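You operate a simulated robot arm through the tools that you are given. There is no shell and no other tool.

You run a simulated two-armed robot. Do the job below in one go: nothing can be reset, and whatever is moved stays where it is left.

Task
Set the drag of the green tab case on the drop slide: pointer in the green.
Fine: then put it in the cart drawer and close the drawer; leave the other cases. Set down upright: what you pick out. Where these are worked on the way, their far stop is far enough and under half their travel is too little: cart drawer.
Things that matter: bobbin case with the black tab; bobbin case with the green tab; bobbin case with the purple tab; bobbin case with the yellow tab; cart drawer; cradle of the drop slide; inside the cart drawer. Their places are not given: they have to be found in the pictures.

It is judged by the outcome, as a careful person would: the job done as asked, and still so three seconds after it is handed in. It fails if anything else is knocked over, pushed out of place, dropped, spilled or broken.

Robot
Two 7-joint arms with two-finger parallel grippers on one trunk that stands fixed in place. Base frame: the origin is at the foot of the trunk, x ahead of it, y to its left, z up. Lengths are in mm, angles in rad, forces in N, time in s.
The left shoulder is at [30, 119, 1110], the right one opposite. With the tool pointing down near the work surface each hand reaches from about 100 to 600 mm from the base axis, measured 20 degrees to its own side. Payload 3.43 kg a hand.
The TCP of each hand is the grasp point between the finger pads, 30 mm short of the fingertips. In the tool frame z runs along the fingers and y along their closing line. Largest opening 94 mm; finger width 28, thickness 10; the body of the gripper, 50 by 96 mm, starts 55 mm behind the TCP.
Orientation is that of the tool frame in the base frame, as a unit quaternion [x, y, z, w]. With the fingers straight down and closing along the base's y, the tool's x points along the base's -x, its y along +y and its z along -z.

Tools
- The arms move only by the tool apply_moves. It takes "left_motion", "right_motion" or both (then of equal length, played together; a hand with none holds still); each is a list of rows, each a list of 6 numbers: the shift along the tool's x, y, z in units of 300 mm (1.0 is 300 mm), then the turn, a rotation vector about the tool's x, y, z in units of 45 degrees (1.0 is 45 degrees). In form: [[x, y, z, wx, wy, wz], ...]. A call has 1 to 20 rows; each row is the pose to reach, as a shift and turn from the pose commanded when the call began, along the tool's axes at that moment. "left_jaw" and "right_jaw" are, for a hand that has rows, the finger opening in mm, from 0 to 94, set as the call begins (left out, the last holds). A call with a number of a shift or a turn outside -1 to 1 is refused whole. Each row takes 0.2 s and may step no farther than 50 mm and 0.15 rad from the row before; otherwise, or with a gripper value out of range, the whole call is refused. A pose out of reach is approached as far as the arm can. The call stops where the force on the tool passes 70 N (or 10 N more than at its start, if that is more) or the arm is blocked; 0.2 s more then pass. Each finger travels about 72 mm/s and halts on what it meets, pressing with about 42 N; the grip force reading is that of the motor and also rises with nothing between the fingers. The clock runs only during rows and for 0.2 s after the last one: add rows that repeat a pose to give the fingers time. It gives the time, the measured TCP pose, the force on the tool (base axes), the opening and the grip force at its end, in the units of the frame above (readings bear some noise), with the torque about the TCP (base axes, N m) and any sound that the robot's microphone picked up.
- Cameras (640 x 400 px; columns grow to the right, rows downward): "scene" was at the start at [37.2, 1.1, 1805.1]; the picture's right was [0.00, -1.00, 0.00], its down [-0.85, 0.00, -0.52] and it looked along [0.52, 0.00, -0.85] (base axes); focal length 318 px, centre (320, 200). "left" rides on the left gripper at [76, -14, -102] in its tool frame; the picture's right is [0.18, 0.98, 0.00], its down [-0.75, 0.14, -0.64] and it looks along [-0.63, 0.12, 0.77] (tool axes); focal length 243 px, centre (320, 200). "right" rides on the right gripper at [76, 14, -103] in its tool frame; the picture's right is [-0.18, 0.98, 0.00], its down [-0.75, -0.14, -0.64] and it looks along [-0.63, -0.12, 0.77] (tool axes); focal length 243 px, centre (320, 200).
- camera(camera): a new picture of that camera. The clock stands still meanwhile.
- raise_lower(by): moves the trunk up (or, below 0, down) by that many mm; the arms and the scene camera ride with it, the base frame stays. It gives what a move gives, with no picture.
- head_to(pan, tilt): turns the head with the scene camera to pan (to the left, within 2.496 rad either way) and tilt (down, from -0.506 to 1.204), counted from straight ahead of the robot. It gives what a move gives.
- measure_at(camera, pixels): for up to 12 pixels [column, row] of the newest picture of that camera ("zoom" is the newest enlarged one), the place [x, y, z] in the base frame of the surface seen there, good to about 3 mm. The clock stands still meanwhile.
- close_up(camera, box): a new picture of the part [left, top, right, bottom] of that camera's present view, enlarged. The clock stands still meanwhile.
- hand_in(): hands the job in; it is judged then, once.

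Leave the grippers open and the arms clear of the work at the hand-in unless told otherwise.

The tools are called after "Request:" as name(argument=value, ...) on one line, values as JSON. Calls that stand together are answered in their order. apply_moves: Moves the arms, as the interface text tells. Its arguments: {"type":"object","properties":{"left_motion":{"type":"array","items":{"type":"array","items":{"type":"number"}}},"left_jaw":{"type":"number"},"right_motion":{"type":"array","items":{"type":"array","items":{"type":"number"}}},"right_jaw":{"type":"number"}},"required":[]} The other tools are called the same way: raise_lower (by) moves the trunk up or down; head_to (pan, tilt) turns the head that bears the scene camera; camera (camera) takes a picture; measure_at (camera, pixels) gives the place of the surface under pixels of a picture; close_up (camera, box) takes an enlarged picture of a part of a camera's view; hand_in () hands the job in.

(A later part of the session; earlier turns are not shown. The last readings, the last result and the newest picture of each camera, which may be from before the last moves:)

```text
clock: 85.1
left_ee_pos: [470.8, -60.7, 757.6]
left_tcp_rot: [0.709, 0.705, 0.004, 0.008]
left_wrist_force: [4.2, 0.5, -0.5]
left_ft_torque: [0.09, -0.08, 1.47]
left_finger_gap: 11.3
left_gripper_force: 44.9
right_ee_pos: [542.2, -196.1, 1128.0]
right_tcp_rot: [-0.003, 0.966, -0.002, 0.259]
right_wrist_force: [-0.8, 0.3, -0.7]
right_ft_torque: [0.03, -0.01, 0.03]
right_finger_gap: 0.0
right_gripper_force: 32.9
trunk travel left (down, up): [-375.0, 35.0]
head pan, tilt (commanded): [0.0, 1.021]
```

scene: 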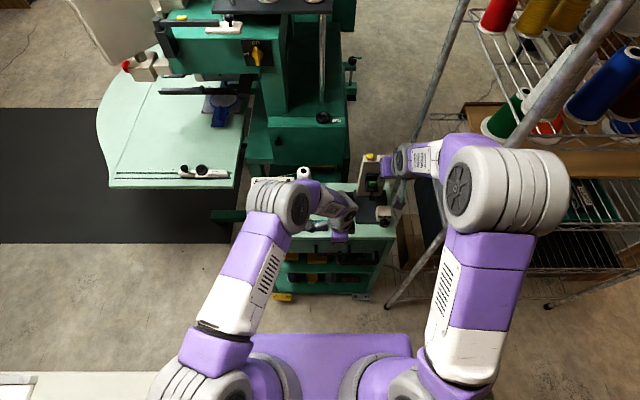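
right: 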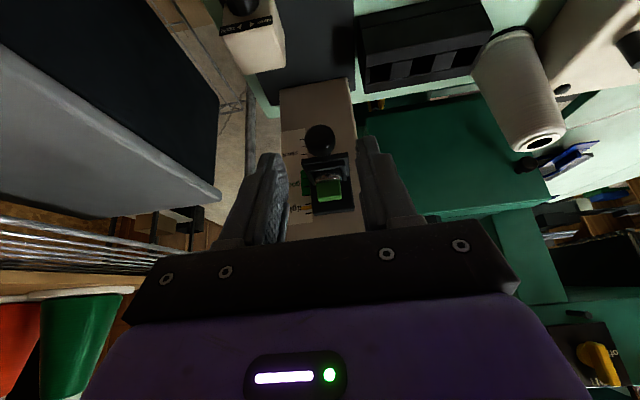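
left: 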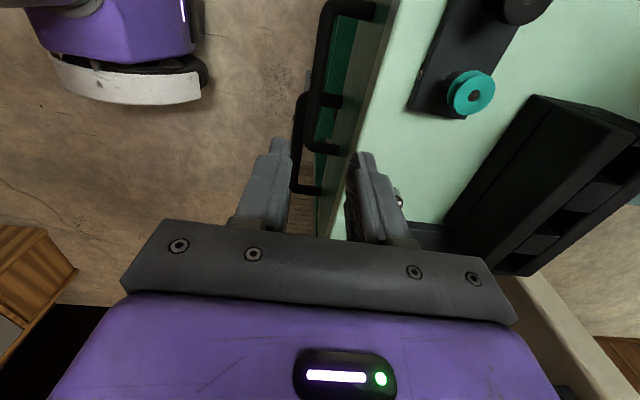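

Gripped at 11.3 mm. I pull back 20 mm slowly and watch the force.

Request:
apply_moves(left_motion=[[0, -0.015, 0, 0, 0, 0], [0, -0.03, 0, 0, 0, 0], [0, -0.05, 0, 0, 0, 0], [0, -0.0667, 0, 0, 0, 0]])

Request:
camera(camera="scene")

Request:
close_up(camera="scene", box=[290, 200, 390, 270])

```text
clock: 86.1
left_ee_pos: [450.3, -60.7, 756.0]
left_tcp_rot: [0.71, 0.704, 0.005, 0.008]
left_wrist_force: [0.9, 3.4, 6.7]
left_ft_torque: [-0.14, -0.05, 1.31]
left_finger_gap: 11.6
left_gripper_force: 44.6
right_ee_pos: [541.5, -193.5, 1128.0]
right_tcp_rot: [-0.004, 0.966, 0.0, 0.259]
right_wrist_force: [0.3, -0.8, 0.4]
right_ft_torque: [0.01, 0.01, -0.02]
right_finger_gap: 0.0
right_gripper_force: 32.6
trunk travel left (down, up): [-375.0, 35.0]
head pan, tilt (commanded): [0.0, 1.021]
```

```text
taken
```

scene: 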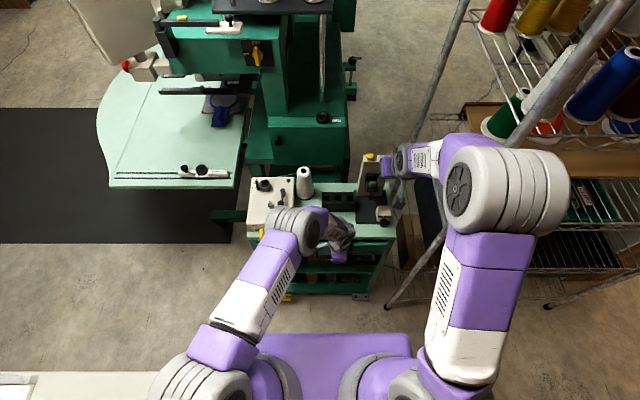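

```text
5.71 times, centred on (340, 235) of scene
```

zoom: 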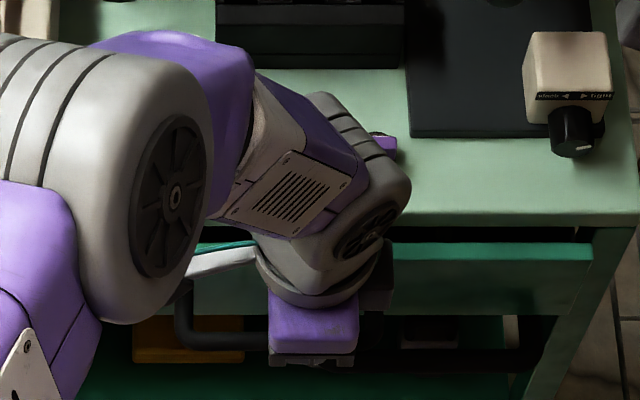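

The drawer is sliding open with little force; the cart stays put. I pull 120 mm further.

Request:
apply_moves(left_motion=[[0, -0.06, 0, 0, 0, 0], [0, -0.13, 0, 0, 0, 0], [0, -0.2, 0, 0, 0, 0], [0, -0.27, 0, 0, 0, 0], [0, -0.34, 0, 0, 0, 0], [0, -0.4, 0, 0, 0, 0]])

Request:
camera(camera="scene")

Request:
close_up(camera="scene", box=[260, 200, 400, 310])

```text
clock: 87.5
left_ee_pos: [331.4, -60.8, 757.0]
left_tcp_rot: [0.71, 0.705, 0.005, 0.01]
left_wrist_force: [-0.4, 1.4, 39.0]
left_ft_torque: [-1.15, -0.08, 1.16]
left_finger_gap: 11.4
left_gripper_force: 45.2
right_ee_pos: [539.9, -194.9, 1127.2]
right_tcp_rot: [-0.004, 0.965, -0.001, 0.26]
right_wrist_force: [0.3, -0.1, 0.5]
right_ft_torque: [-0.02, 0.02, 0.01]
right_finger_gap: 0.0
right_gripper_force: 33.5
trunk travel left (down, up): [-375.0, 35.0]
head pan, tilt (commanded): [0.0, 1.021]
```

```text
taken
```

scene: 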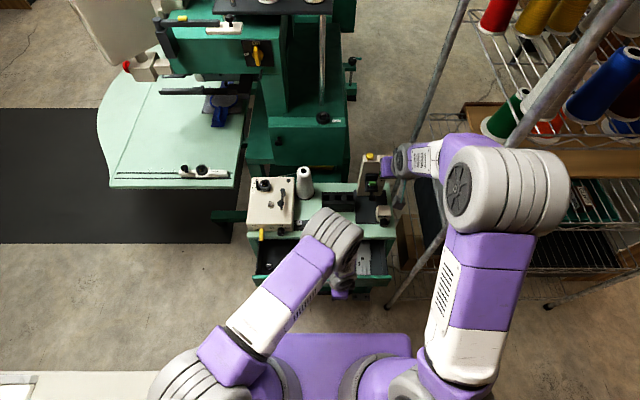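

```text
3.64 times, centred on (330, 255) of scene
```

zoom: 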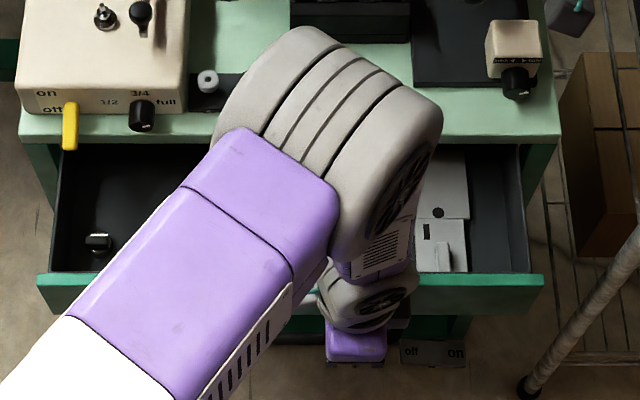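

The drawer is about 140 mm open; inside on the left I see a dark case at zoom (97,245) and on the right a paper tray. I relieve the vertical load and pull further to find the stop.

Request:
apply_moves(left_motion=[[0, -0.05, -0.008, 0, 0, 0], [0, -0.1, -0.012, 0, 0, 0], [0, -0.15, -0.014, 0, 0, 0], [0, -0.2, -0.016, 0, 0, 0]])

Request:
camera(camera="scene")

Request:
close_up(camera="scene", box=[260, 200, 400, 310])

```text
clock: 88.4
left_ee_pos: [290.0, -61.9, 762.1]
left_tcp_rot: [0.711, 0.703, 0.013, 0.02]
left_wrist_force: [-0.7, 0.5, 0.2]
left_ft_torque: [0.02, -0.03, 0.0]
left_finger_gap: 4.1
left_gripper_force: 0.0
right_ee_pos: [537.5, -194.8, 1128.5]
right_tcp_rot: [-0.004, 0.965, -0.001, 0.262]
right_wrist_force: [-0.2, 0.0, 0.0]
right_ft_torque: [0.03, 0.01, -0.03]
right_finger_gap: 0.0
right_gripper_force: 32.8
trunk travel left (down, up): [-375.0, 35.0]
head pan, tilt (commanded): [0.0, 1.021]
stopped in row 4 (left hand): the force on the tool passed its limit at 87 N (the readings are from after the stop); the commanded pose is now the measured one
```

```text
taken
```

scene: 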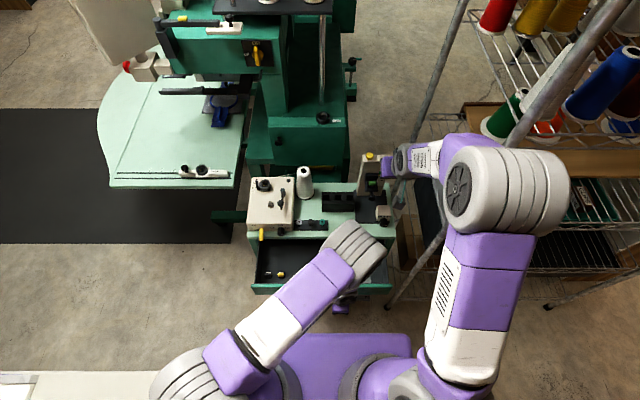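

```text
3.64 times, centred on (330, 255) of scene
```

zoom: 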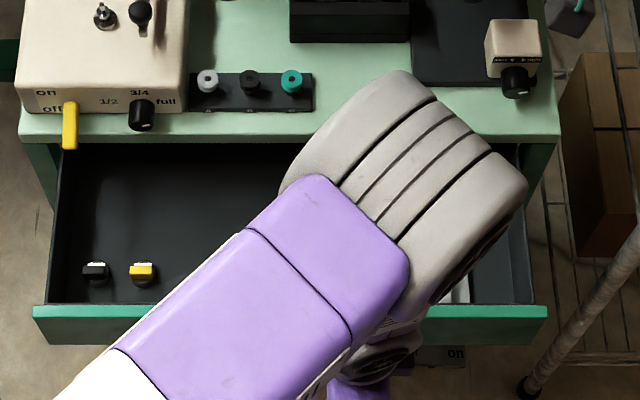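

The drawer hit its far stop (87 N) and the bar slipped free of my fingers, with the hand now in front of it. I raise the left hand straight up and move it to the left to see into the drawer.

Request:
apply_moves(left_motion=[[0, -0.01, -0.06, 0, 0, 0], [0, -0.01, -0.2, 0, 0, 0], [0, -0.01, -0.35, 0, 0, 0], [0, -0.01, -0.5, 0, 0, 0], [0.1, 0.03, -0.6, 0, 0, 0], [0.22, 0.07, -0.7, 0, 0, 0], [0.35, 0.11, -0.78, 0, 0, 0], [0.48, 0.14, -0.84, 0, 0, 0], [0.62, 0.16, -0.88, 0, 0, 0], [0.76, 0.16, -0.9, 0, 0, 0]])

Request:
camera(camera="scene")

Request:
close_up(camera="scene", box=[240, 200, 410, 310])

```text
clock: 90.6
left_ee_pos: [332.3, 168.7, 1032.8]
left_tcp_rot: [0.711, 0.703, 0.01, 0.019]
left_wrist_force: [1.2, 0.1, 0.1]
left_ft_torque: [-0.06, -0.02, 0.05]
left_finger_gap: 4.0
left_gripper_force: 0.0
right_ee_pos: [541.5, -194.2, 1127.6]
right_tcp_rot: [-0.003, 0.966, -0.003, 0.26]
right_wrist_force: [0.5, -0.1, -0.9]
right_ft_torque: [-0.03, -0.01, 0.0]
right_finger_gap: 0.0
right_gripper_force: 32.7
trunk travel left (down, up): [-375.0, 35.0]
head pan, tilt (commanded): [0.0, 1.021]
```

```text
taken
```

scene: 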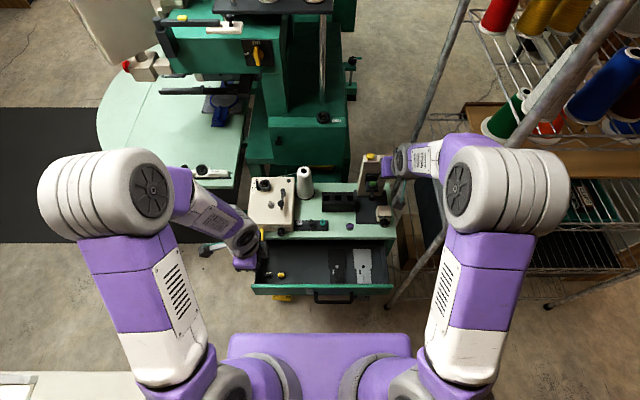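

```text
3.64 times, centred on (325, 255) of scene
```

zoom: 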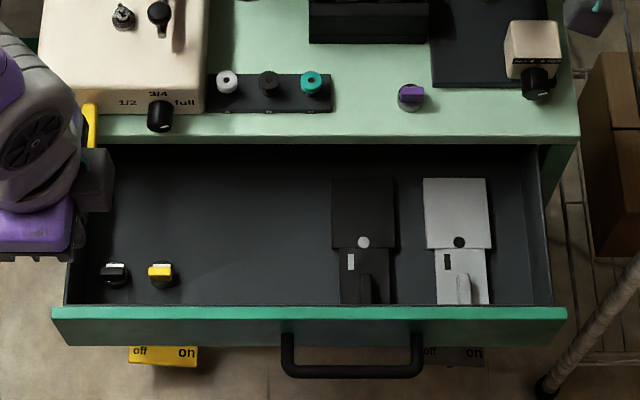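

The drawer is fully open: black and yellow tab cases stand at its front left, two flat plates on the right; the middle is free. I measure the floor, the panel and the neighbours.

Request:
measure_at(camera="zoom", pixels=[[240, 250], [240, 200], [250, 290], [162, 270], [115, 270], [250, 320], [350, 340], [350, 370], [334, 230], [360, 290], [250, 160], [411, 95]])

```text
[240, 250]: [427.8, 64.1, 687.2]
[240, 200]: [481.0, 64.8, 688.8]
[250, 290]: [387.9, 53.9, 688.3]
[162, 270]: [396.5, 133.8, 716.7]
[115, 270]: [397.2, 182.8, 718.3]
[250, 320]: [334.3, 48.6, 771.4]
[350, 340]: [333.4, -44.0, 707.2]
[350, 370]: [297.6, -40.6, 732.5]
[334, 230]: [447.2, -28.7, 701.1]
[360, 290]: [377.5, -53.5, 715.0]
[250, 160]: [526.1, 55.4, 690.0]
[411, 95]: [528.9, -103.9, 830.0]
```

The drawer front is at x≈333 (172 mm travel), floor z≈688; a free spot is around (430, 45). Now the right hand returns to tool-down above the cradle to fetch the green case, jaws 36.

Request:
apply_moves(right_motion=[[-0.03, 0.02, 0.04, 0, 0.17, 0], [-0.06, 0.04, 0.09, 0, 0.34, 0], [-0.09, 0.06, 0.14, 0, 0.51, 0], [-0.119, 0.073, 0.184, 0, 0.6667, 0], [-0.119, 0.073, 0.184, 0, 0.6667, 0]], right_jaw=36)

Request:
camera(camera="right")

Request:
close_up(camera="right", box=[260, 60, 380, 180])

```text
clock: 91.8
left_ee_pos: [331.9, 167.8, 1032.8]
left_tcp_rot: [0.711, 0.703, 0.011, 0.019]
left_wrist_force: [0.0, -0.2, 0.4]
left_ft_torque: [0.04, -0.01, -0.05]
left_finger_gap: 3.7
left_gripper_force: 0.1
right_ee_pos: [598.0, -173.1, 1098.4]
right_tcp_rot: [-0.002, 1.0, -0.002, 0.001]
right_wrist_force: [0.4, 0.1, -0.3]
right_ft_torque: [-0.03, 0.02, -0.02]
right_finger_gap: 36.3
right_gripper_force: 0.1
trunk travel left (down, up): [-375.0, 35.0]
head pan, tilt (commanded): [0.0, 1.021]
```

```text
taken
```

right: 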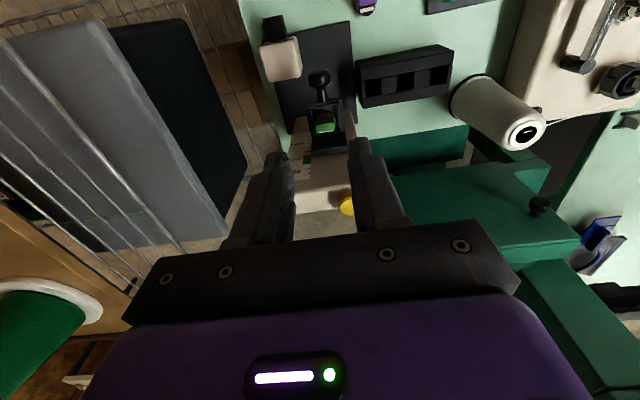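

```text
3.33 times, centred on (320, 120) of right
```

zoom: 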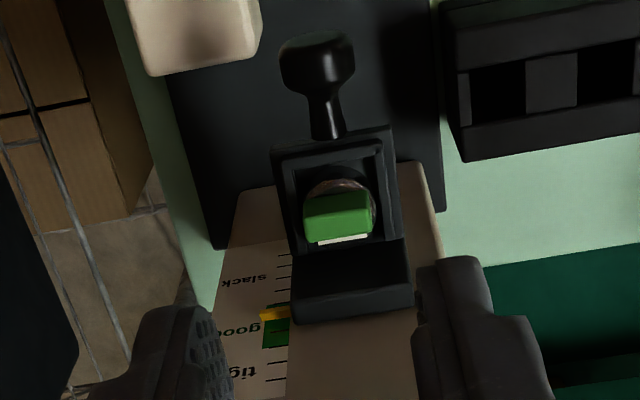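

Request:
measure_at(camera="zoom", pixels=[[338, 205], [338, 222], [338, 232], [310, 222], [365, 215], [338, 240], [340, 184], [340, 150], [350, 255], [355, 290], [275, 314], [325, 60]])

```text
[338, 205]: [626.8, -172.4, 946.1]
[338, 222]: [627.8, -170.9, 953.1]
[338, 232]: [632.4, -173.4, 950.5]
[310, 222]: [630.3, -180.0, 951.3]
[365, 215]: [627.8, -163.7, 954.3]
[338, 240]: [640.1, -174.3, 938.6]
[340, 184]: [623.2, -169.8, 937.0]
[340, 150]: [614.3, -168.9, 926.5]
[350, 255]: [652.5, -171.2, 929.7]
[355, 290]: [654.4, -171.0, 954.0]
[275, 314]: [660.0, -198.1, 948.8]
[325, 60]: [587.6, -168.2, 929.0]
```

The tab is at x 626–635, y −181..−163, top z≈953.5; the body top ≈938. I descend to TCP (626, -172, 985) first and check.

Request:
apply_moves(right_motion=[[-0.0933, 0.0037, 0.05, 0, 0, 0], [-0.0933, 0.0037, 0.15, 0, 0, 0], [-0.0933, 0.0037, 0.25, 0, 0, 0], [-0.0933, 0.0037, 0.34, 0, 0, 0], [-0.0933, 0.0037, 0.378, 0, 0, 0], [-0.0933, 0.0037, 0.378, 0, 0, 0]])

Request:
close_up(camera="right", box=[260, 80, 380, 200])

```text
clock: 93.2
left_ee_pos: [330.8, 168.6, 1033.0]
left_tcp_rot: [0.711, 0.703, 0.012, 0.017]
left_wrist_force: [0.3, 0.4, -1.1]
left_ft_torque: [0.01, -0.04, -0.03]
left_finger_gap: 4.0
left_gripper_force: 0.0
right_ee_pos: [629.7, -172.7, 984.3]
right_tcp_rot: [-0.002, 1.0, -0.002, 0.001]
right_wrist_force: [0.0, -0.1, 0.1]
right_ft_torque: [-0.03, 0.0, -0.01]
right_finger_gap: 35.9
right_gripper_force: 0.1
trunk travel left (down, up): [-375.0, 35.0]
head pan, tilt (commanded): [0.0, 1.021]
```

```text
3.33 times, centred on (320, 140) of right
```

zoom: 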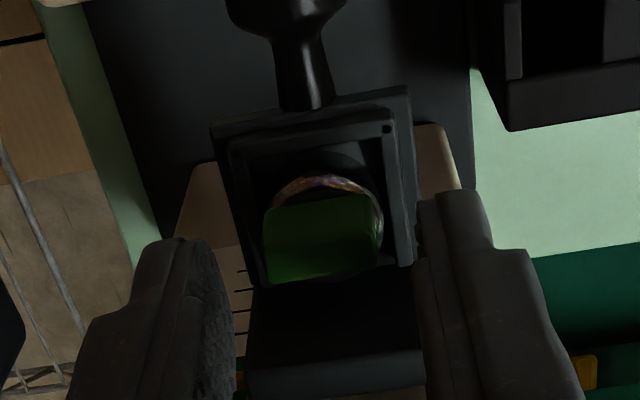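

Aligned. I lower the last 14 mm and close on the tab.

Request:
apply_moves(right_motion=[[0.005, 0, 0.02, 0, 0, 0], [0.005, 0, 0.047, 0, 0, 0], [0.005, 0, 0.047, 0, 0, 0]])

Request:
close_up(camera="right", box=[260, 80, 380, 200])

Request:
apply_moves(right_motion=[[0, 0, 0, 0, 0, 0], [0, 0, 0, 0, 0, 0], [0, 0, 0, 0, 0, 0], [0, 0, 0, 0, 0, 0]], right_jaw=10)

Request:
close_up(camera="right", box=[260, 80, 380, 200])

```text
clock: 94.0
left_ee_pos: [332.4, 167.9, 1033.0]
left_tcp_rot: [0.711, 0.703, 0.012, 0.018]
left_wrist_force: [-0.2, -0.6, 0.6]
left_ft_torque: [0.01, -0.01, 0.0]
left_finger_gap: 3.9
left_gripper_force: 0.1
right_ee_pos: [626.0, -172.9, 970.8]
right_tcp_rot: [-0.002, 1.0, -0.003, 0.001]
right_wrist_force: [-0.7, -0.1, 0.3]
right_ft_torque: [-0.04, 0.01, -0.02]
right_finger_gap: 36.0
right_gripper_force: 0.0
trunk travel left (down, up): [-375.0, 35.0]
head pan, tilt (commanded): [0.0, 1.021]
```

```text
3.33 times, centred on (320, 140) of right
```

zoom: 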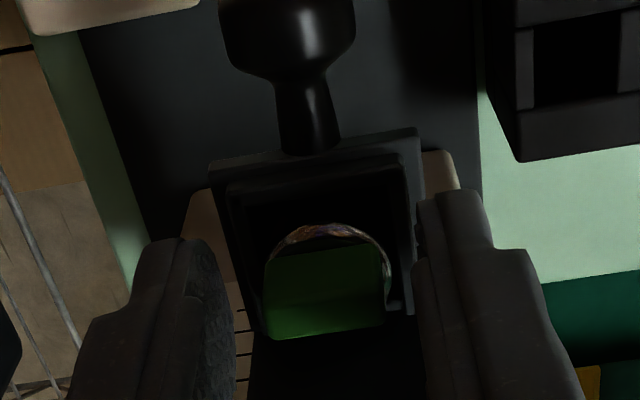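

```text
clock: 95.0
left_ee_pos: [332.8, 167.8, 1032.3]
left_tcp_rot: [0.711, 0.703, 0.012, 0.018]
left_wrist_force: [0.3, -0.4, -0.1]
left_ft_torque: [0.01, 0.02, 0.01]
left_finger_gap: 4.0
left_gripper_force: 0.0
right_ee_pos: [627.3, -173.0, 970.5]
right_tcp_rot: [-0.003, 1.0, -0.002, 0.001]
right_wrist_force: [-0.3, 0.6, -0.8]
right_ft_torque: [0.02, 0.03, 0.03]
right_finger_gap: 20.2
right_gripper_force: 42.1
trunk travel left (down, up): [-375.0, 35.0]
head pan, tilt (commanded): [0.0, 1.021]
```

```text
3.33 times, centred on (320, 140) of right
```

zoom: 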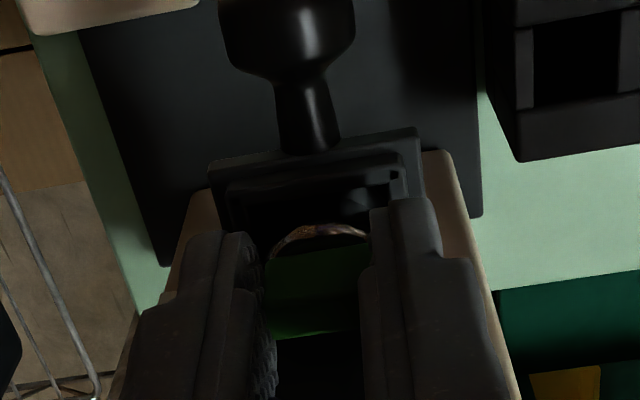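

Gripped at 20.2 mm. I lift straight up out of the cradle.

Request:
apply_moves(right_motion=[[0, 0, -0.015, 0, 0, 0], [0, 0, -0.04, 0, 0, 0], [0, 0, -0.1, 0, 0, 0], [0, 0, -0.2, 0, 0, 0], [0, 0, -0.3, 0, 0, 0]])

Request:
camera(camera="right")

Request:
close_up(camera="right", box=[260, 60, 380, 200])

Request:
close_up(camera="scene", box=[355, 150, 395, 200])

```text
clock: 96.2
left_ee_pos: [330.7, 168.0, 1032.3]
left_tcp_rot: [0.711, 0.703, 0.011, 0.018]
left_wrist_force: [-1.2, -0.1, -1.3]
left_ft_torque: [0.02, -0.04, 0.02]
left_finger_gap: 3.9
left_gripper_force: 0.1
right_ee_pos: [626.5, -171.2, 1059.1]
right_tcp_rot: [-0.002, 1.0, -0.003, 0.002]
right_wrist_force: [-0.5, -0.2, 0.3]
right_ft_torque: [0.0, -0.01, -0.01]
right_finger_gap: 20.3
right_gripper_force: 42.0
trunk travel left (down, up): [-375.0, 35.0]
head pan, tilt (commanded): [0.0, 1.021]
```

```text
taken
```

right: 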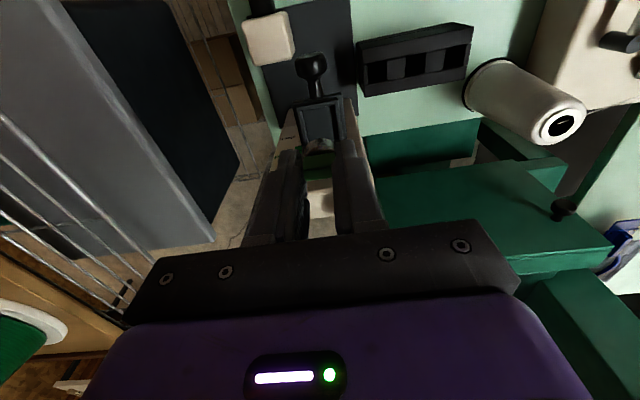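

```text
2.86 times, centred on (320, 130) of right
```

zoom: 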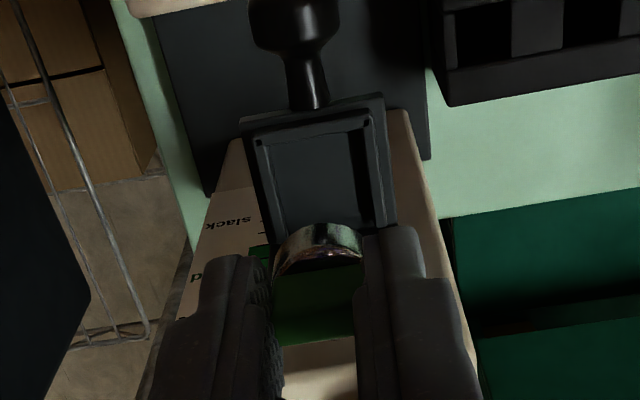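

```text
8.00 times, centred on (375, 175) of scene
```

zoom: 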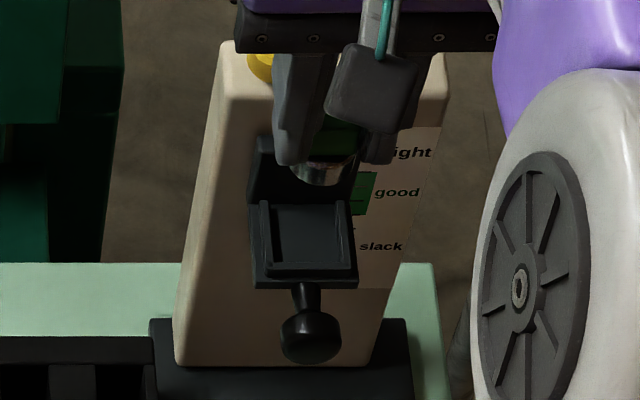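

The case is out (the empty carriage springs back up, as one would expect). I move the left hand a little further away and carry the case over the drawer's free spot, at height.

Request:
apply_moves(right_motion=[[0.1, 0.05, 0, 0, 0, 0], [0.2, 0.15, 0, 0, 0, 0], [0.3, 0.25, 0.02, 0, 0, 0], [0.38, 0.36, 0.06, 0, 0, 0], [0.46, 0.46, 0.12, 0, 0, 0], [0.53, 0.55, 0.18, 0, 0, 0], [0.59, 0.63, 0.25, 0, 0, 0], [0.63, 0.69, 0.31, 0, 0, 0], [0.655, 0.72, 0.364, 0, 0, 0], [0.655, 0.72, 0.364, 0, 0, 0]], left_motion=[[0.05, 0, -0.02, 0, 0, 0], [0.1, 0, -0.04, 0, 0, 0], [0.15, 0, -0.06, 0, 0, 0], [0.2, 0, -0.08, 0, 0, 0], [0.25, 0, -0.1, 0, 0, 0], [0.27, 0, -0.1, 0, 0, 0], [0.27, 0, -0.1, 0, 0, 0], [0.27, 0, -0.1, 0, 0, 0], [0.27, 0, -0.1, 0, 0, 0], [0.27, 0, -0.1, 0, 0, 0]])

Request:
camera(camera="scene")

Request:
camera(camera="right")

```text
clock: 98.4
left_ee_pos: [333.4, 248.1, 1061.8]
left_tcp_rot: [0.711, 0.703, 0.012, 0.018]
left_wrist_force: [-0.2, 0.3, 0.2]
left_ft_torque: [-0.01, 0.01, -0.01]
left_finger_gap: 3.9
left_gripper_force: 0.1
right_ee_pos: [430.9, 43.5, 947.7]
right_tcp_rot: [-0.003, 1.0, -0.003, 0.002]
right_wrist_force: [-0.1, 0.2, -0.3]
right_ft_torque: [0.02, 0.0, -0.01]
right_finger_gap: 20.2
right_gripper_force: 42.2
trunk travel left (down, up): [-375.0, 35.0]
head pan, tilt (commanded): [0.0, 1.021]
```

```text
taken
```

scene: 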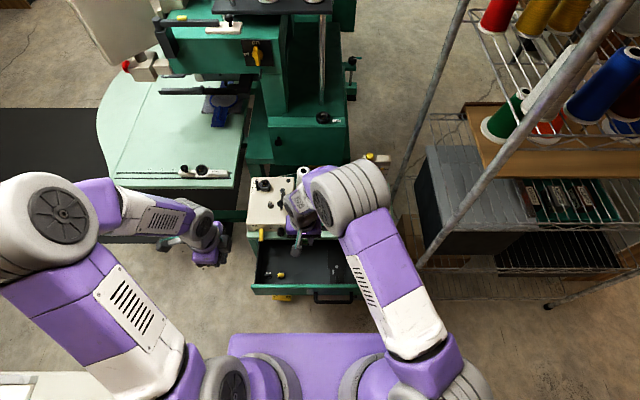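

```text
taken
```

right: 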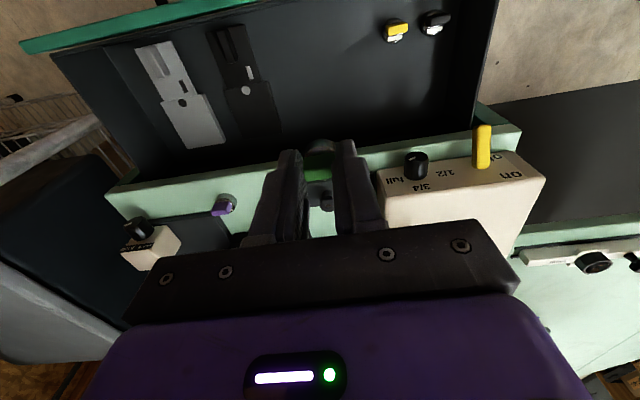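

I enlarge the held case to measure how far its bottom is below the TCP.

Request:
close_up(camera="right", box=[280, 120, 360, 190])

```text
5.71 times, centred on (320, 155) of right
```

zoom: 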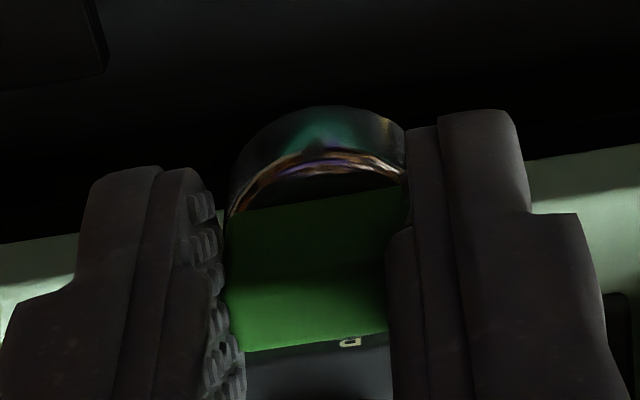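

Request:
measure_at(camera="zoom", pixels=[[320, 110], [320, 115], [320, 150], [320, 158], [320, 200], [320, 300], [320, 335], [260, 150], [380, 130]])

```text
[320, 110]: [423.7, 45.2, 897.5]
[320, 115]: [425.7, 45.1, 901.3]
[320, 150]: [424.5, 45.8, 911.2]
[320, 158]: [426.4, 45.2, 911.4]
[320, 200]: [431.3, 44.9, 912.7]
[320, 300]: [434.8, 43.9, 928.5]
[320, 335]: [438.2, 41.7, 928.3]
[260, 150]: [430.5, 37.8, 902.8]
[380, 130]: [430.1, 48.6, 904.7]
```

The bottom is about 49 mm below the TCP; the drawer floor is at z≈688, so contact should come near TCP z≈737. I descend to 755 and check.

Request:
apply_moves(right_motion=[[0, 0, 0.12, 0, 0, 0], [0, 0, 0.26, 0, 0, 0], [0, 0, 0.4, 0, 0, 0], [0, 0, 0.52, 0, 0, 0], [0, 0, 0.6, 0, 0, 0], [0, 0, 0.642, 0, 0, 0], [0, 0, 0.642, 0, 0, 0]])

Request:
camera(camera="right")

Request:
camera(camera="scene")

Request:
close_up(camera="scene", box=[240, 200, 400, 310])

```text
clock: 100.0
left_ee_pos: [332.0, 248.2, 1060.5]
left_tcp_rot: [0.71, 0.704, 0.011, 0.018]
left_wrist_force: [1.1, -0.4, 0.0]
left_ft_torque: [-0.01, -0.01, -0.05]
left_finger_gap: 4.2
left_gripper_force: 0.2
right_ee_pos: [430.4, 40.9, 755.7]
right_tcp_rot: [-0.002, 1.0, -0.003, 0.001]
right_wrist_force: [-0.4, 0.1, 0.2]
right_ft_torque: [-0.02, -0.03, -0.01]
right_finger_gap: 20.2
right_gripper_force: 41.9
trunk travel left (down, up): [-375.0, 35.0]
head pan, tilt (commanded): [0.0, 1.021]
```

```text
taken
```

right: 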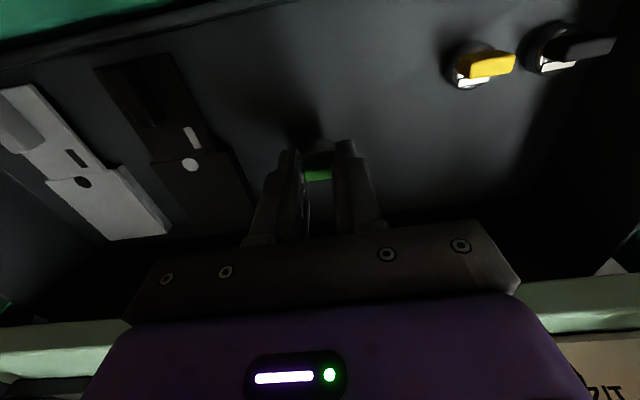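

```text
taken
```

scene: 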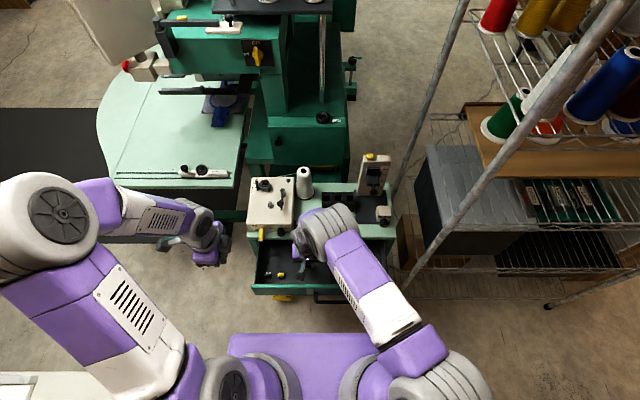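

```text
3.64 times, centred on (320, 255) of scene
```

zoom: 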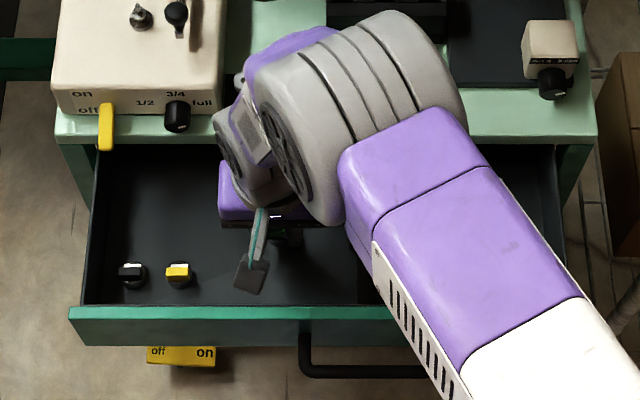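

Good, free floor below. I lower another 14 mm.

Request:
apply_moves(right_motion=[[0, 0, 0.02, 0, 0, 0], [0, 0, 0.047, 0, 0, 0], [0, 0, 0.047, 0, 0, 0]])

Request:
close_up(camera="right", box=[270, 110, 370, 190])

```text
clock: 100.8
left_ee_pos: [332.3, 249.2, 1061.9]
left_tcp_rot: [0.71, 0.703, 0.012, 0.018]
left_wrist_force: [-1.6, -1.2, 0.2]
left_ft_torque: [-0.05, 0.04, 0.01]
left_finger_gap: 3.8
left_gripper_force: 0.0
right_ee_pos: [430.3, 41.7, 741.6]
right_tcp_rot: [-0.002, 1.0, -0.002, 0.0]
right_wrist_force: [0.2, 0.1, 0.1]
right_ft_torque: [0.03, 0.01, 0.02]
right_finger_gap: 20.2
right_gripper_force: 42.4
trunk travel left (down, up): [-375.0, 35.0]
head pan, tilt (commanded): [0.0, 1.021]
```

```text
5.00 times, centred on (320, 150) of right
```

zoom: 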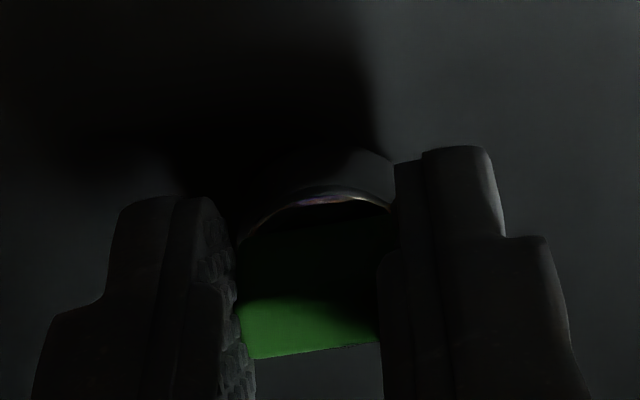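

Request:
measure_at(camera="zoom", pixels=[[320, 190], [320, 195], [320, 170], [320, 160], [320, 330], [320, 345], [320, 60], [500, 100]])

```text
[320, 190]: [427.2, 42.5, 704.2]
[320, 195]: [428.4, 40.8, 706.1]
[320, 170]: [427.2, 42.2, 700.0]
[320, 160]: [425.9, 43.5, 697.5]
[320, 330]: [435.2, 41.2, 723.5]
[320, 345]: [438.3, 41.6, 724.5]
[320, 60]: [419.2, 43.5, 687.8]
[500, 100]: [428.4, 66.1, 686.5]
```

The case bottom is about 5 mm above the floor (687). I lower in small steps, watching the force.

Request:
apply_moves(right_motion=[[0, 0, 0.006, 0, 0, 0], [0, 0, 0.012, 0, 0, 0], [0, 0, 0.012, 0, 0, 0]])

Request:
apply_moves(right_motion=[[0, 0, 0.002, 0, 0, 0], [0, 0, 0.004, 0, 0, 0], [0, 0, 0.004, 0, 0, 0]])

```text
clock: 101.6
left_ee_pos: [333.2, 249.9, 1060.9]
left_tcp_rot: [0.71, 0.703, 0.011, 0.018]
left_wrist_force: [0.9, 0.2, -0.2]
left_ft_torque: [0.01, -0.02, -0.01]
left_finger_gap: 4.0
left_gripper_force: 0.0
right_ee_pos: [431.1, 41.2, 739.3]
right_tcp_rot: [-0.003, 1.0, -0.002, 0.001]
right_wrist_force: [-0.7, 1.0, 0.2]
right_ft_torque: [0.01, 0.01, -0.03]
right_finger_gap: 20.3
right_gripper_force: 41.9
trunk travel left (down, up): [-375.0, 35.0]
head pan, tilt (commanded): [0.0, 1.021]
```

```text
clock: 102.4
left_ee_pos: [333.4, 249.2, 1060.6]
left_tcp_rot: [0.711, 0.703, 0.012, 0.018]
left_wrist_force: [-0.5, 0.0, -0.2]
left_ft_torque: [0.0, -0.01, 0.0]
left_finger_gap: 4.0
left_gripper_force: 0.0
right_ee_pos: [431.1, 42.2, 737.3]
right_tcp_rot: [-0.003, 1.0, -0.003, 0.001]
right_wrist_force: [1.0, -0.5, -0.2]
right_ft_torque: [-0.01, -0.01, -0.01]
right_finger_gap: 20.2
right_gripper_force: 42.3
trunk travel left (down, up): [-375.0, 35.0]
head pan, tilt (commanded): [0.0, 1.021]
```

Still no contact; 1.2 mm more, then again.

Request:
apply_moves(right_motion=[[0, 0, 0.004, 0, 0, 0], [0, 0, 0.004, 0, 0, 0]])

Request:
close_up(camera="right", box=[270, 110, 370, 190])

```text
clock: 103.0
left_ee_pos: [331.3, 250.1, 1060.8]
left_tcp_rot: [0.711, 0.703, 0.012, 0.018]
left_wrist_force: [-0.1, -0.1, 0.1]
left_ft_torque: [-0.01, -0.01, -0.02]
left_finger_gap: 4.0
left_gripper_force: 0.0
right_ee_pos: [429.2, 41.6, 736.5]
right_tcp_rot: [-0.004, 1.0, -0.002, 0.001]
right_wrist_force: [-0.5, -0.1, 0.2]
right_ft_torque: [0.02, 0.01, 0.04]
right_finger_gap: 20.3
right_gripper_force: 41.7
trunk travel left (down, up): [-375.0, 35.0]
head pan, tilt (commanded): [0.0, 1.021]
```

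```text
5.00 times, centred on (320, 150) of right
```

zoom: 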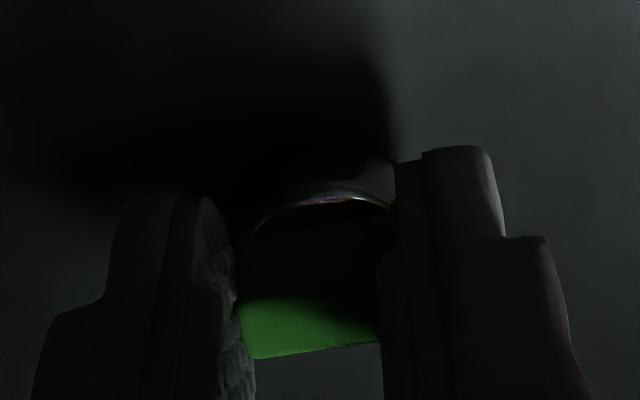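

Request:
measure_at(camera="zoom", pixels=[[320, 190], [320, 195], [320, 178], [340, 195], [320, 330], [300, 345], [320, 100], [500, 100]])

Request:
apply_moves(right_motion=[[0, 0, 0.003, 0, 0, 0], [0, 0, 0.003, 0, 0, 0]])

```text
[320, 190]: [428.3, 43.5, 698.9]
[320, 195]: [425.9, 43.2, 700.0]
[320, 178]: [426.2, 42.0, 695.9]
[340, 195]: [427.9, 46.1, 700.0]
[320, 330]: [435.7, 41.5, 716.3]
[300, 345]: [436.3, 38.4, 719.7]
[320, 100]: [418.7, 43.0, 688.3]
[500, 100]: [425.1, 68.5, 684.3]
```

```text
clock: 103.6
left_ee_pos: [333.8, 249.0, 1060.3]
left_tcp_rot: [0.711, 0.703, 0.012, 0.018]
left_wrist_force: [0.5, 0.1, -0.2]
left_ft_torque: [-0.03, 0.0, 0.0]
left_finger_gap: 3.8
left_gripper_force: 0.0
right_ee_pos: [429.2, 40.6, 736.1]
right_tcp_rot: [-0.003, 1.0, -0.003, 0.001]
right_wrist_force: [0.5, -0.6, 0.0]
right_ft_torque: [0.01, 0.03, 0.02]
right_finger_gap: 20.2
right_gripper_force: 41.4
trunk travel left (down, up): [-375.0, 35.0]
head pan, tilt (commanded): [0.0, 1.021]
```

Rim at z≈700, so the bottom is ≈687, practically on the floor. One more small step to feel contact.

Request:
apply_moves(right_motion=[[0, 0, 0.0025, 0, 0, 0], [0, 0, 0.005, 0, 0, 0], [0, 0, 0.005, 0, 0, 0]])

```text
clock: 104.4
left_ee_pos: [332.4, 249.6, 1061.6]
left_tcp_rot: [0.711, 0.703, 0.012, 0.018]
left_wrist_force: [0.8, 0.6, -0.4]
left_ft_torque: [0.04, 0.03, -0.02]
left_finger_gap: 3.9
left_gripper_force: 0.1
right_ee_pos: [430.2, 42.0, 733.5]
right_tcp_rot: [-0.003, 1.0, -0.002, 0.001]
right_wrist_force: [-0.2, -1.7, 9.1]
right_ft_torque: [-0.05, -0.02, -0.03]
right_finger_gap: 19.9
right_gripper_force: 42.1
trunk travel left (down, up): [-375.0, 35.0]
head pan, tilt (commanded): [0.0, 1.021]
```

Contact (9 N). I open the jaws to 36 and rise straight up.

Request:
apply_moves(right_motion=[[0, 0, 0, 0, 0, 0], [0, 0, 0, 0, 0, 0], [0, 0, 0, 0, 0, 0]], right_jaw=36)

Request:
close_up(camera="right", box=[270, 110, 370, 190])

Request:
apply_moves(right_motion=[[0, 0, -0.02, 0, 0, 0], [0, 0, -0.06, 0, 0, 0], [0, 0, -0.15, 0, 0, 0], [0, 0, -0.3, 0, 0, 0], [0, 0, -0.45, 0, 0, 0], [0, 0, -0.6, 0, 0, 0], [0, 0, -0.75, 0, 0, 0]])

Request:
camera(camera="right")

Request:
camera(camera="scene")

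```text
clock: 105.2
left_ee_pos: [332.1, 248.6, 1061.2]
left_tcp_rot: [0.71, 0.704, 0.012, 0.017]
left_wrist_force: [-0.5, 0.3, 0.0]
left_ft_torque: [0.0, 0.01, 0.0]
left_finger_gap: 3.9
left_gripper_force: 0.1
right_ee_pos: [431.4, 40.1, 734.2]
right_tcp_rot: [-0.002, 1.0, -0.003, 0.002]
right_wrist_force: [0.3, -0.8, -0.4]
right_ft_torque: [0.01, -0.02, 0.01]
right_finger_gap: 36.0
right_gripper_force: 0.1
trunk travel left (down, up): [-375.0, 35.0]
head pan, tilt (commanded): [0.0, 1.021]
```

```text
5.00 times, centred on (320, 150) of right
```

zoom: 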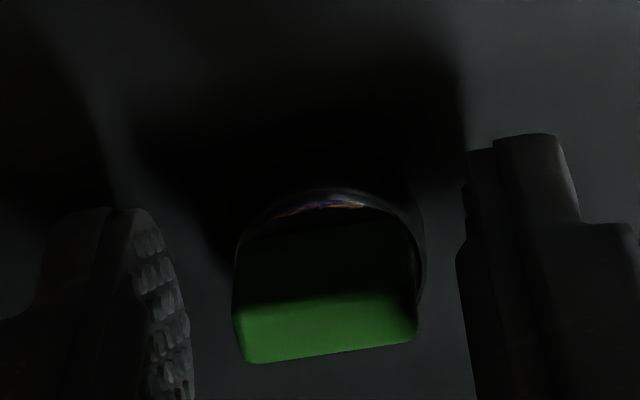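

```text
clock: 106.8
left_ee_pos: [332.2, 249.2, 1061.9]
left_tcp_rot: [0.711, 0.703, 0.012, 0.018]
left_wrist_force: [0.3, -0.1, -0.2]
left_ft_torque: [-0.02, 0.01, -0.01]
left_finger_gap: 3.8
left_gripper_force: 0.0
right_ee_pos: [426.6, 42.3, 961.6]
right_tcp_rot: [-0.004, 1.0, -0.003, 0.001]
right_wrist_force: [0.1, 0.5, 0.2]
right_ft_torque: [0.01, -0.04, -0.02]
right_finger_gap: 36.0
right_gripper_force: 0.0
trunk travel left (down, up): [-375.0, 35.0]
head pan, tilt (commanded): [0.0, 1.021]
```

```text
taken
```

right: 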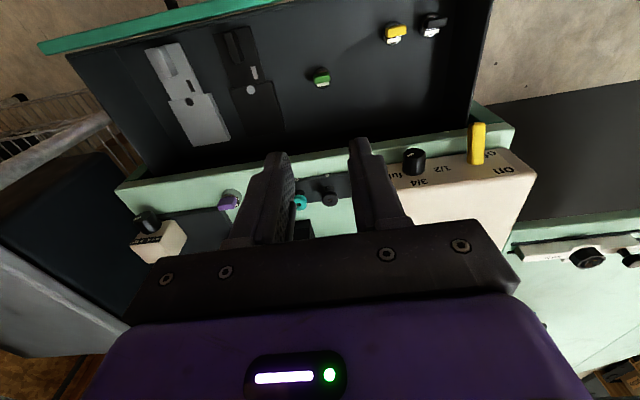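

```text
taken
```

scene: 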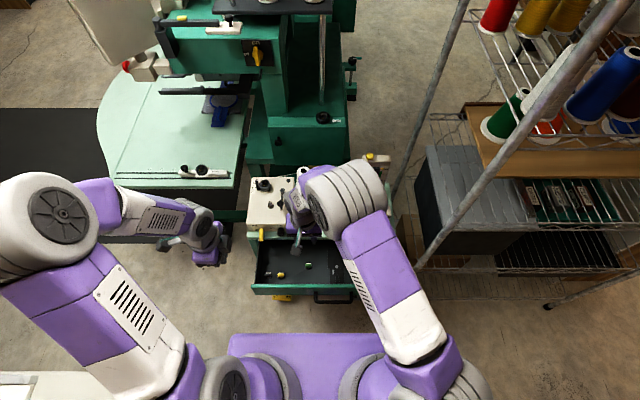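

The green case stands upright in the drawer, with the others untouched. I retreat the right hand up and to its own side.

Request:
apply_moves(right_motion=[[0, 0, -0.15, 0, 0, 0], [0, -0.05, -0.28, 0, 0, 0], [-0.01, -0.15, -0.38, 0, 0, 0], [-0.02, -0.27, -0.46, 0, 0, 0], [-0.03, -0.4, -0.52, 0, 0, 0], [-0.04, -0.53, -0.58, 0, 0, 0], [-0.06, -0.66, -0.64, 0, 0, 0], [-0.08, -0.79, -0.7, 0, 0, 0], [-0.1, -0.9, -0.74, 0, 0, 0], [-0.12, -0.97, -0.76, 0, 0, 0]])

Request:
camera(camera="scene")

Request:
close_up(camera="scene", box=[240, 200, 410, 310])

```text
clock: 109.0
left_ee_pos: [332.7, 248.8, 1060.4]
left_tcp_rot: [0.711, 0.703, 0.012, 0.018]
left_wrist_force: [-0.8, -0.5, -0.8]
left_ft_torque: [-0.01, -0.02, -0.01]
left_finger_gap: 4.1
left_gripper_force: 0.0
right_ee_pos: [466.2, -246.8, 1188.5]
right_tcp_rot: [-0.003, 1.0, -0.002, 0.001]
right_wrist_force: [-0.4, 0.4, -0.1]
right_ft_torque: [0.0, 0.01, 0.03]
right_finger_gap: 36.2
right_gripper_force: 0.1
trunk travel left (down, up): [-375.0, 35.0]
head pan, tilt (commanded): [0.0, 1.021]
```

```text
taken
```

scene: 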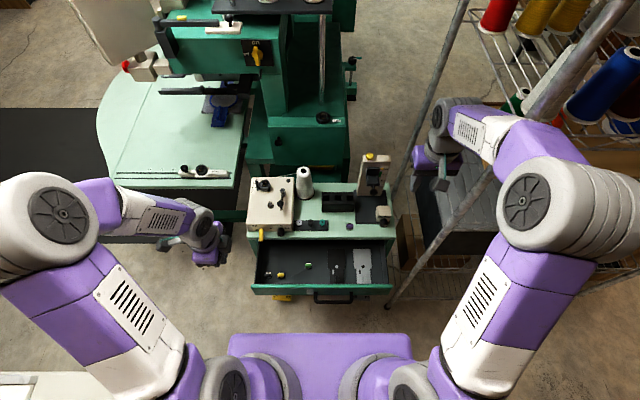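

```text
3.64 times, centred on (325, 255) of scene
```

zoom: 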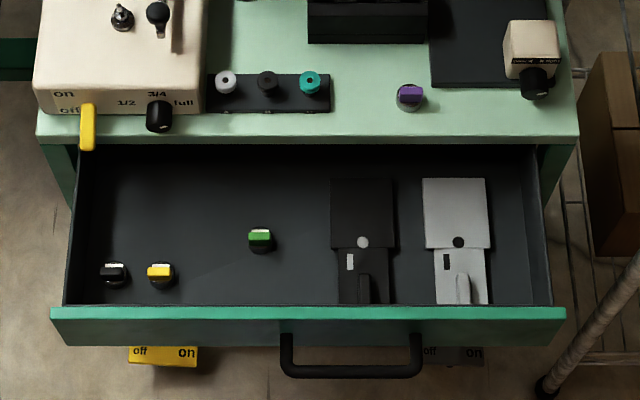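

Everything is in place: black, yellow and green cases upright in the drawer. To close it I will push the handle bar from the front with the closed left fingers. First I bring the left hand in front of the handle, at height.

Request:
apply_moves(left_motion=[[-0.1, -0.03, 0.02, 0, 0, 0], [-0.22, -0.07, 0.05, 0, 0, 0], [-0.34, -0.11, 0.09, 0, 0, 0], [-0.46, -0.15, 0.14, 0, 0, 0], [-0.58, -0.19, 0.2, 0, 0, 0], [-0.7, -0.22, 0.26, 0, 0, 0], [-0.82, -0.24, 0.32, 0, 0, 0], [-0.92, -0.25, 0.39, 0, 0, 0], [-0.97, -0.25, 0.47, 0, 0, 0], [-0.97, -0.25, 0.53, 0, 0, 0], [-0.97, -0.25, 0.53, 0, 0, 0]], left_jaw=0)

Request:
camera(camera="scene")

Request:
camera(camera="left")

```text
clock: 111.4
left_ee_pos: [260.7, -41.7, 901.1]
left_tcp_rot: [0.711, 0.703, 0.012, 0.018]
left_wrist_force: [0.4, -0.1, -0.5]
left_ft_torque: [0.0, 0.0, 0.0]
left_finger_gap: 0.0
left_gripper_force: 33.1
right_ee_pos: [466.8, -246.8, 1188.9]
right_tcp_rot: [-0.002, 1.0, -0.003, 0.001]
right_wrist_force: [0.2, -0.3, -0.7]
right_ft_torque: [0.01, 0.02, -0.01]
right_finger_gap: 36.1
right_gripper_force: 0.0
trunk travel left (down, up): [-375.0, 35.0]
head pan, tilt (commanded): [0.0, 1.021]
```

```text
taken
```

scene: 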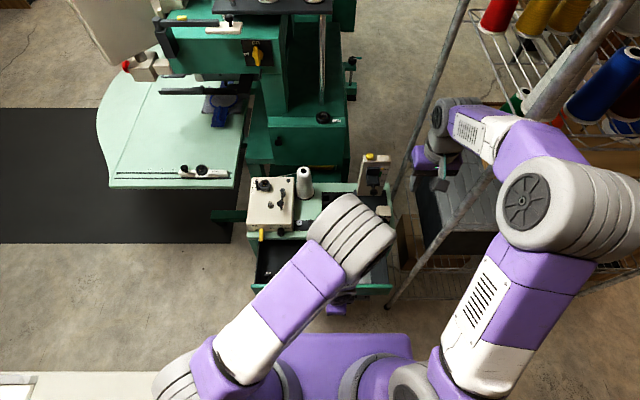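

```text
taken
```

left: 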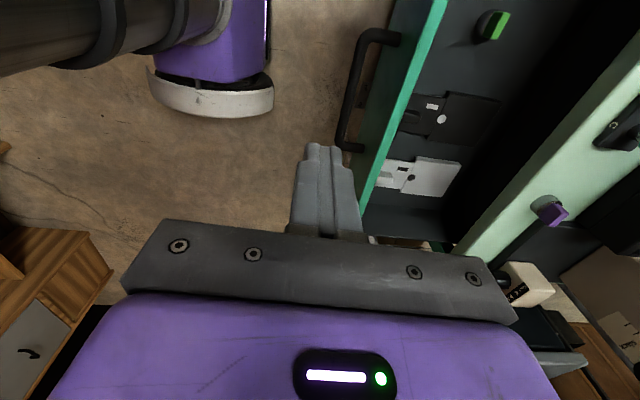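

I measure the handle bar's present place from the left camera.

Request:
measure_at(camera="left", pixels=[[362, 55], [355, 80], [348, 110], [343, 135], [357, 65], [395, 38], [420, 80], [400, 120]])

Request:
close_up(camera="left", box=[280, 10, 460, 170])

```text
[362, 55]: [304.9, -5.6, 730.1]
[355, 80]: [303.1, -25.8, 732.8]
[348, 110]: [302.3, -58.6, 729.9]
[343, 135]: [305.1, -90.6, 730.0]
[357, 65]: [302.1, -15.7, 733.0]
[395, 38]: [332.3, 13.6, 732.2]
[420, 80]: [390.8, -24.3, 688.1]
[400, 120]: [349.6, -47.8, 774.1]
```

```text
2.50 times, centred on (370, 90) of left
```

zoom: 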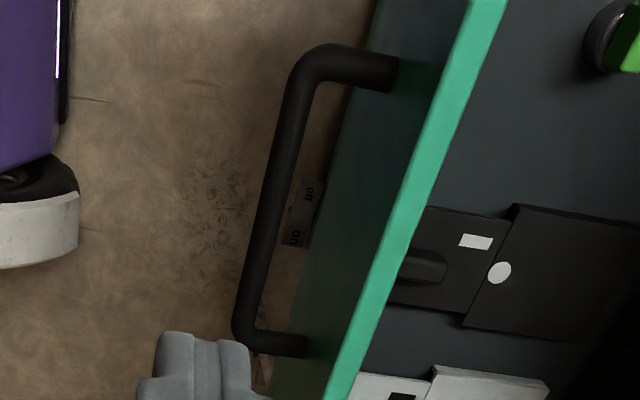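

The bar is at x≈303, z≈728. I lower the closed fingers in front of it to TCP z≈745.

Request:
apply_moves(left_motion=[[0, 0, 0.13, 0, 0, 0], [0, 0, 0.27, 0, 0, 0], [0, 0, 0.4, 0, 0, 0], [0, 0, 0.52, 0, 0, 0], [0, 0, 0.52, 0, 0, 0]])

Request:
close_up(camera="left", box=[240, 60, 440, 220])

Request:
camera(camera="scene")

```text
clock: 112.6
left_ee_pos: [265.9, -41.2, 744.5]
left_tcp_rot: [0.71, 0.704, 0.011, 0.018]
left_wrist_force: [0.4, 0.5, 0.1]
left_ft_torque: [0.01, 0.0, 0.01]
left_finger_gap: 0.0
left_gripper_force: 33.3
right_ee_pos: [465.6, -246.8, 1188.4]
right_tcp_rot: [-0.002, 1.0, -0.002, 0.001]
right_wrist_force: [-0.3, 0.3, -0.4]
right_ft_torque: [0.02, 0.0, 0.01]
right_finger_gap: 36.1
right_gripper_force: 0.0
trunk travel left (down, up): [-375.0, 35.0]
head pan, tilt (commanded): [0.0, 1.021]
```

```text
2.50 times, centred on (340, 140) of left
```

zoom: 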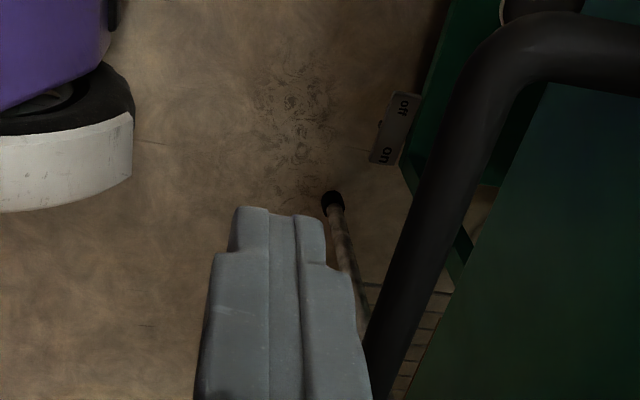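

```text
taken
```

scene: 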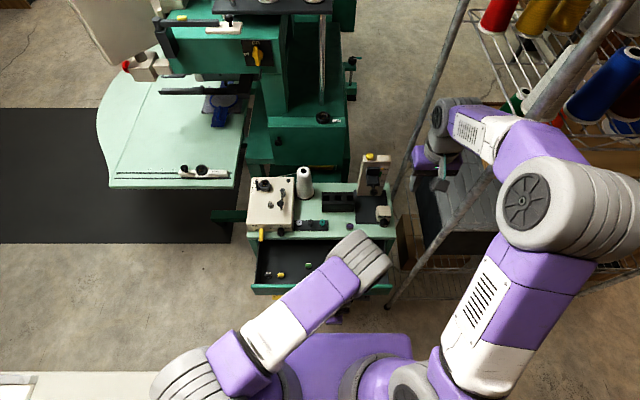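

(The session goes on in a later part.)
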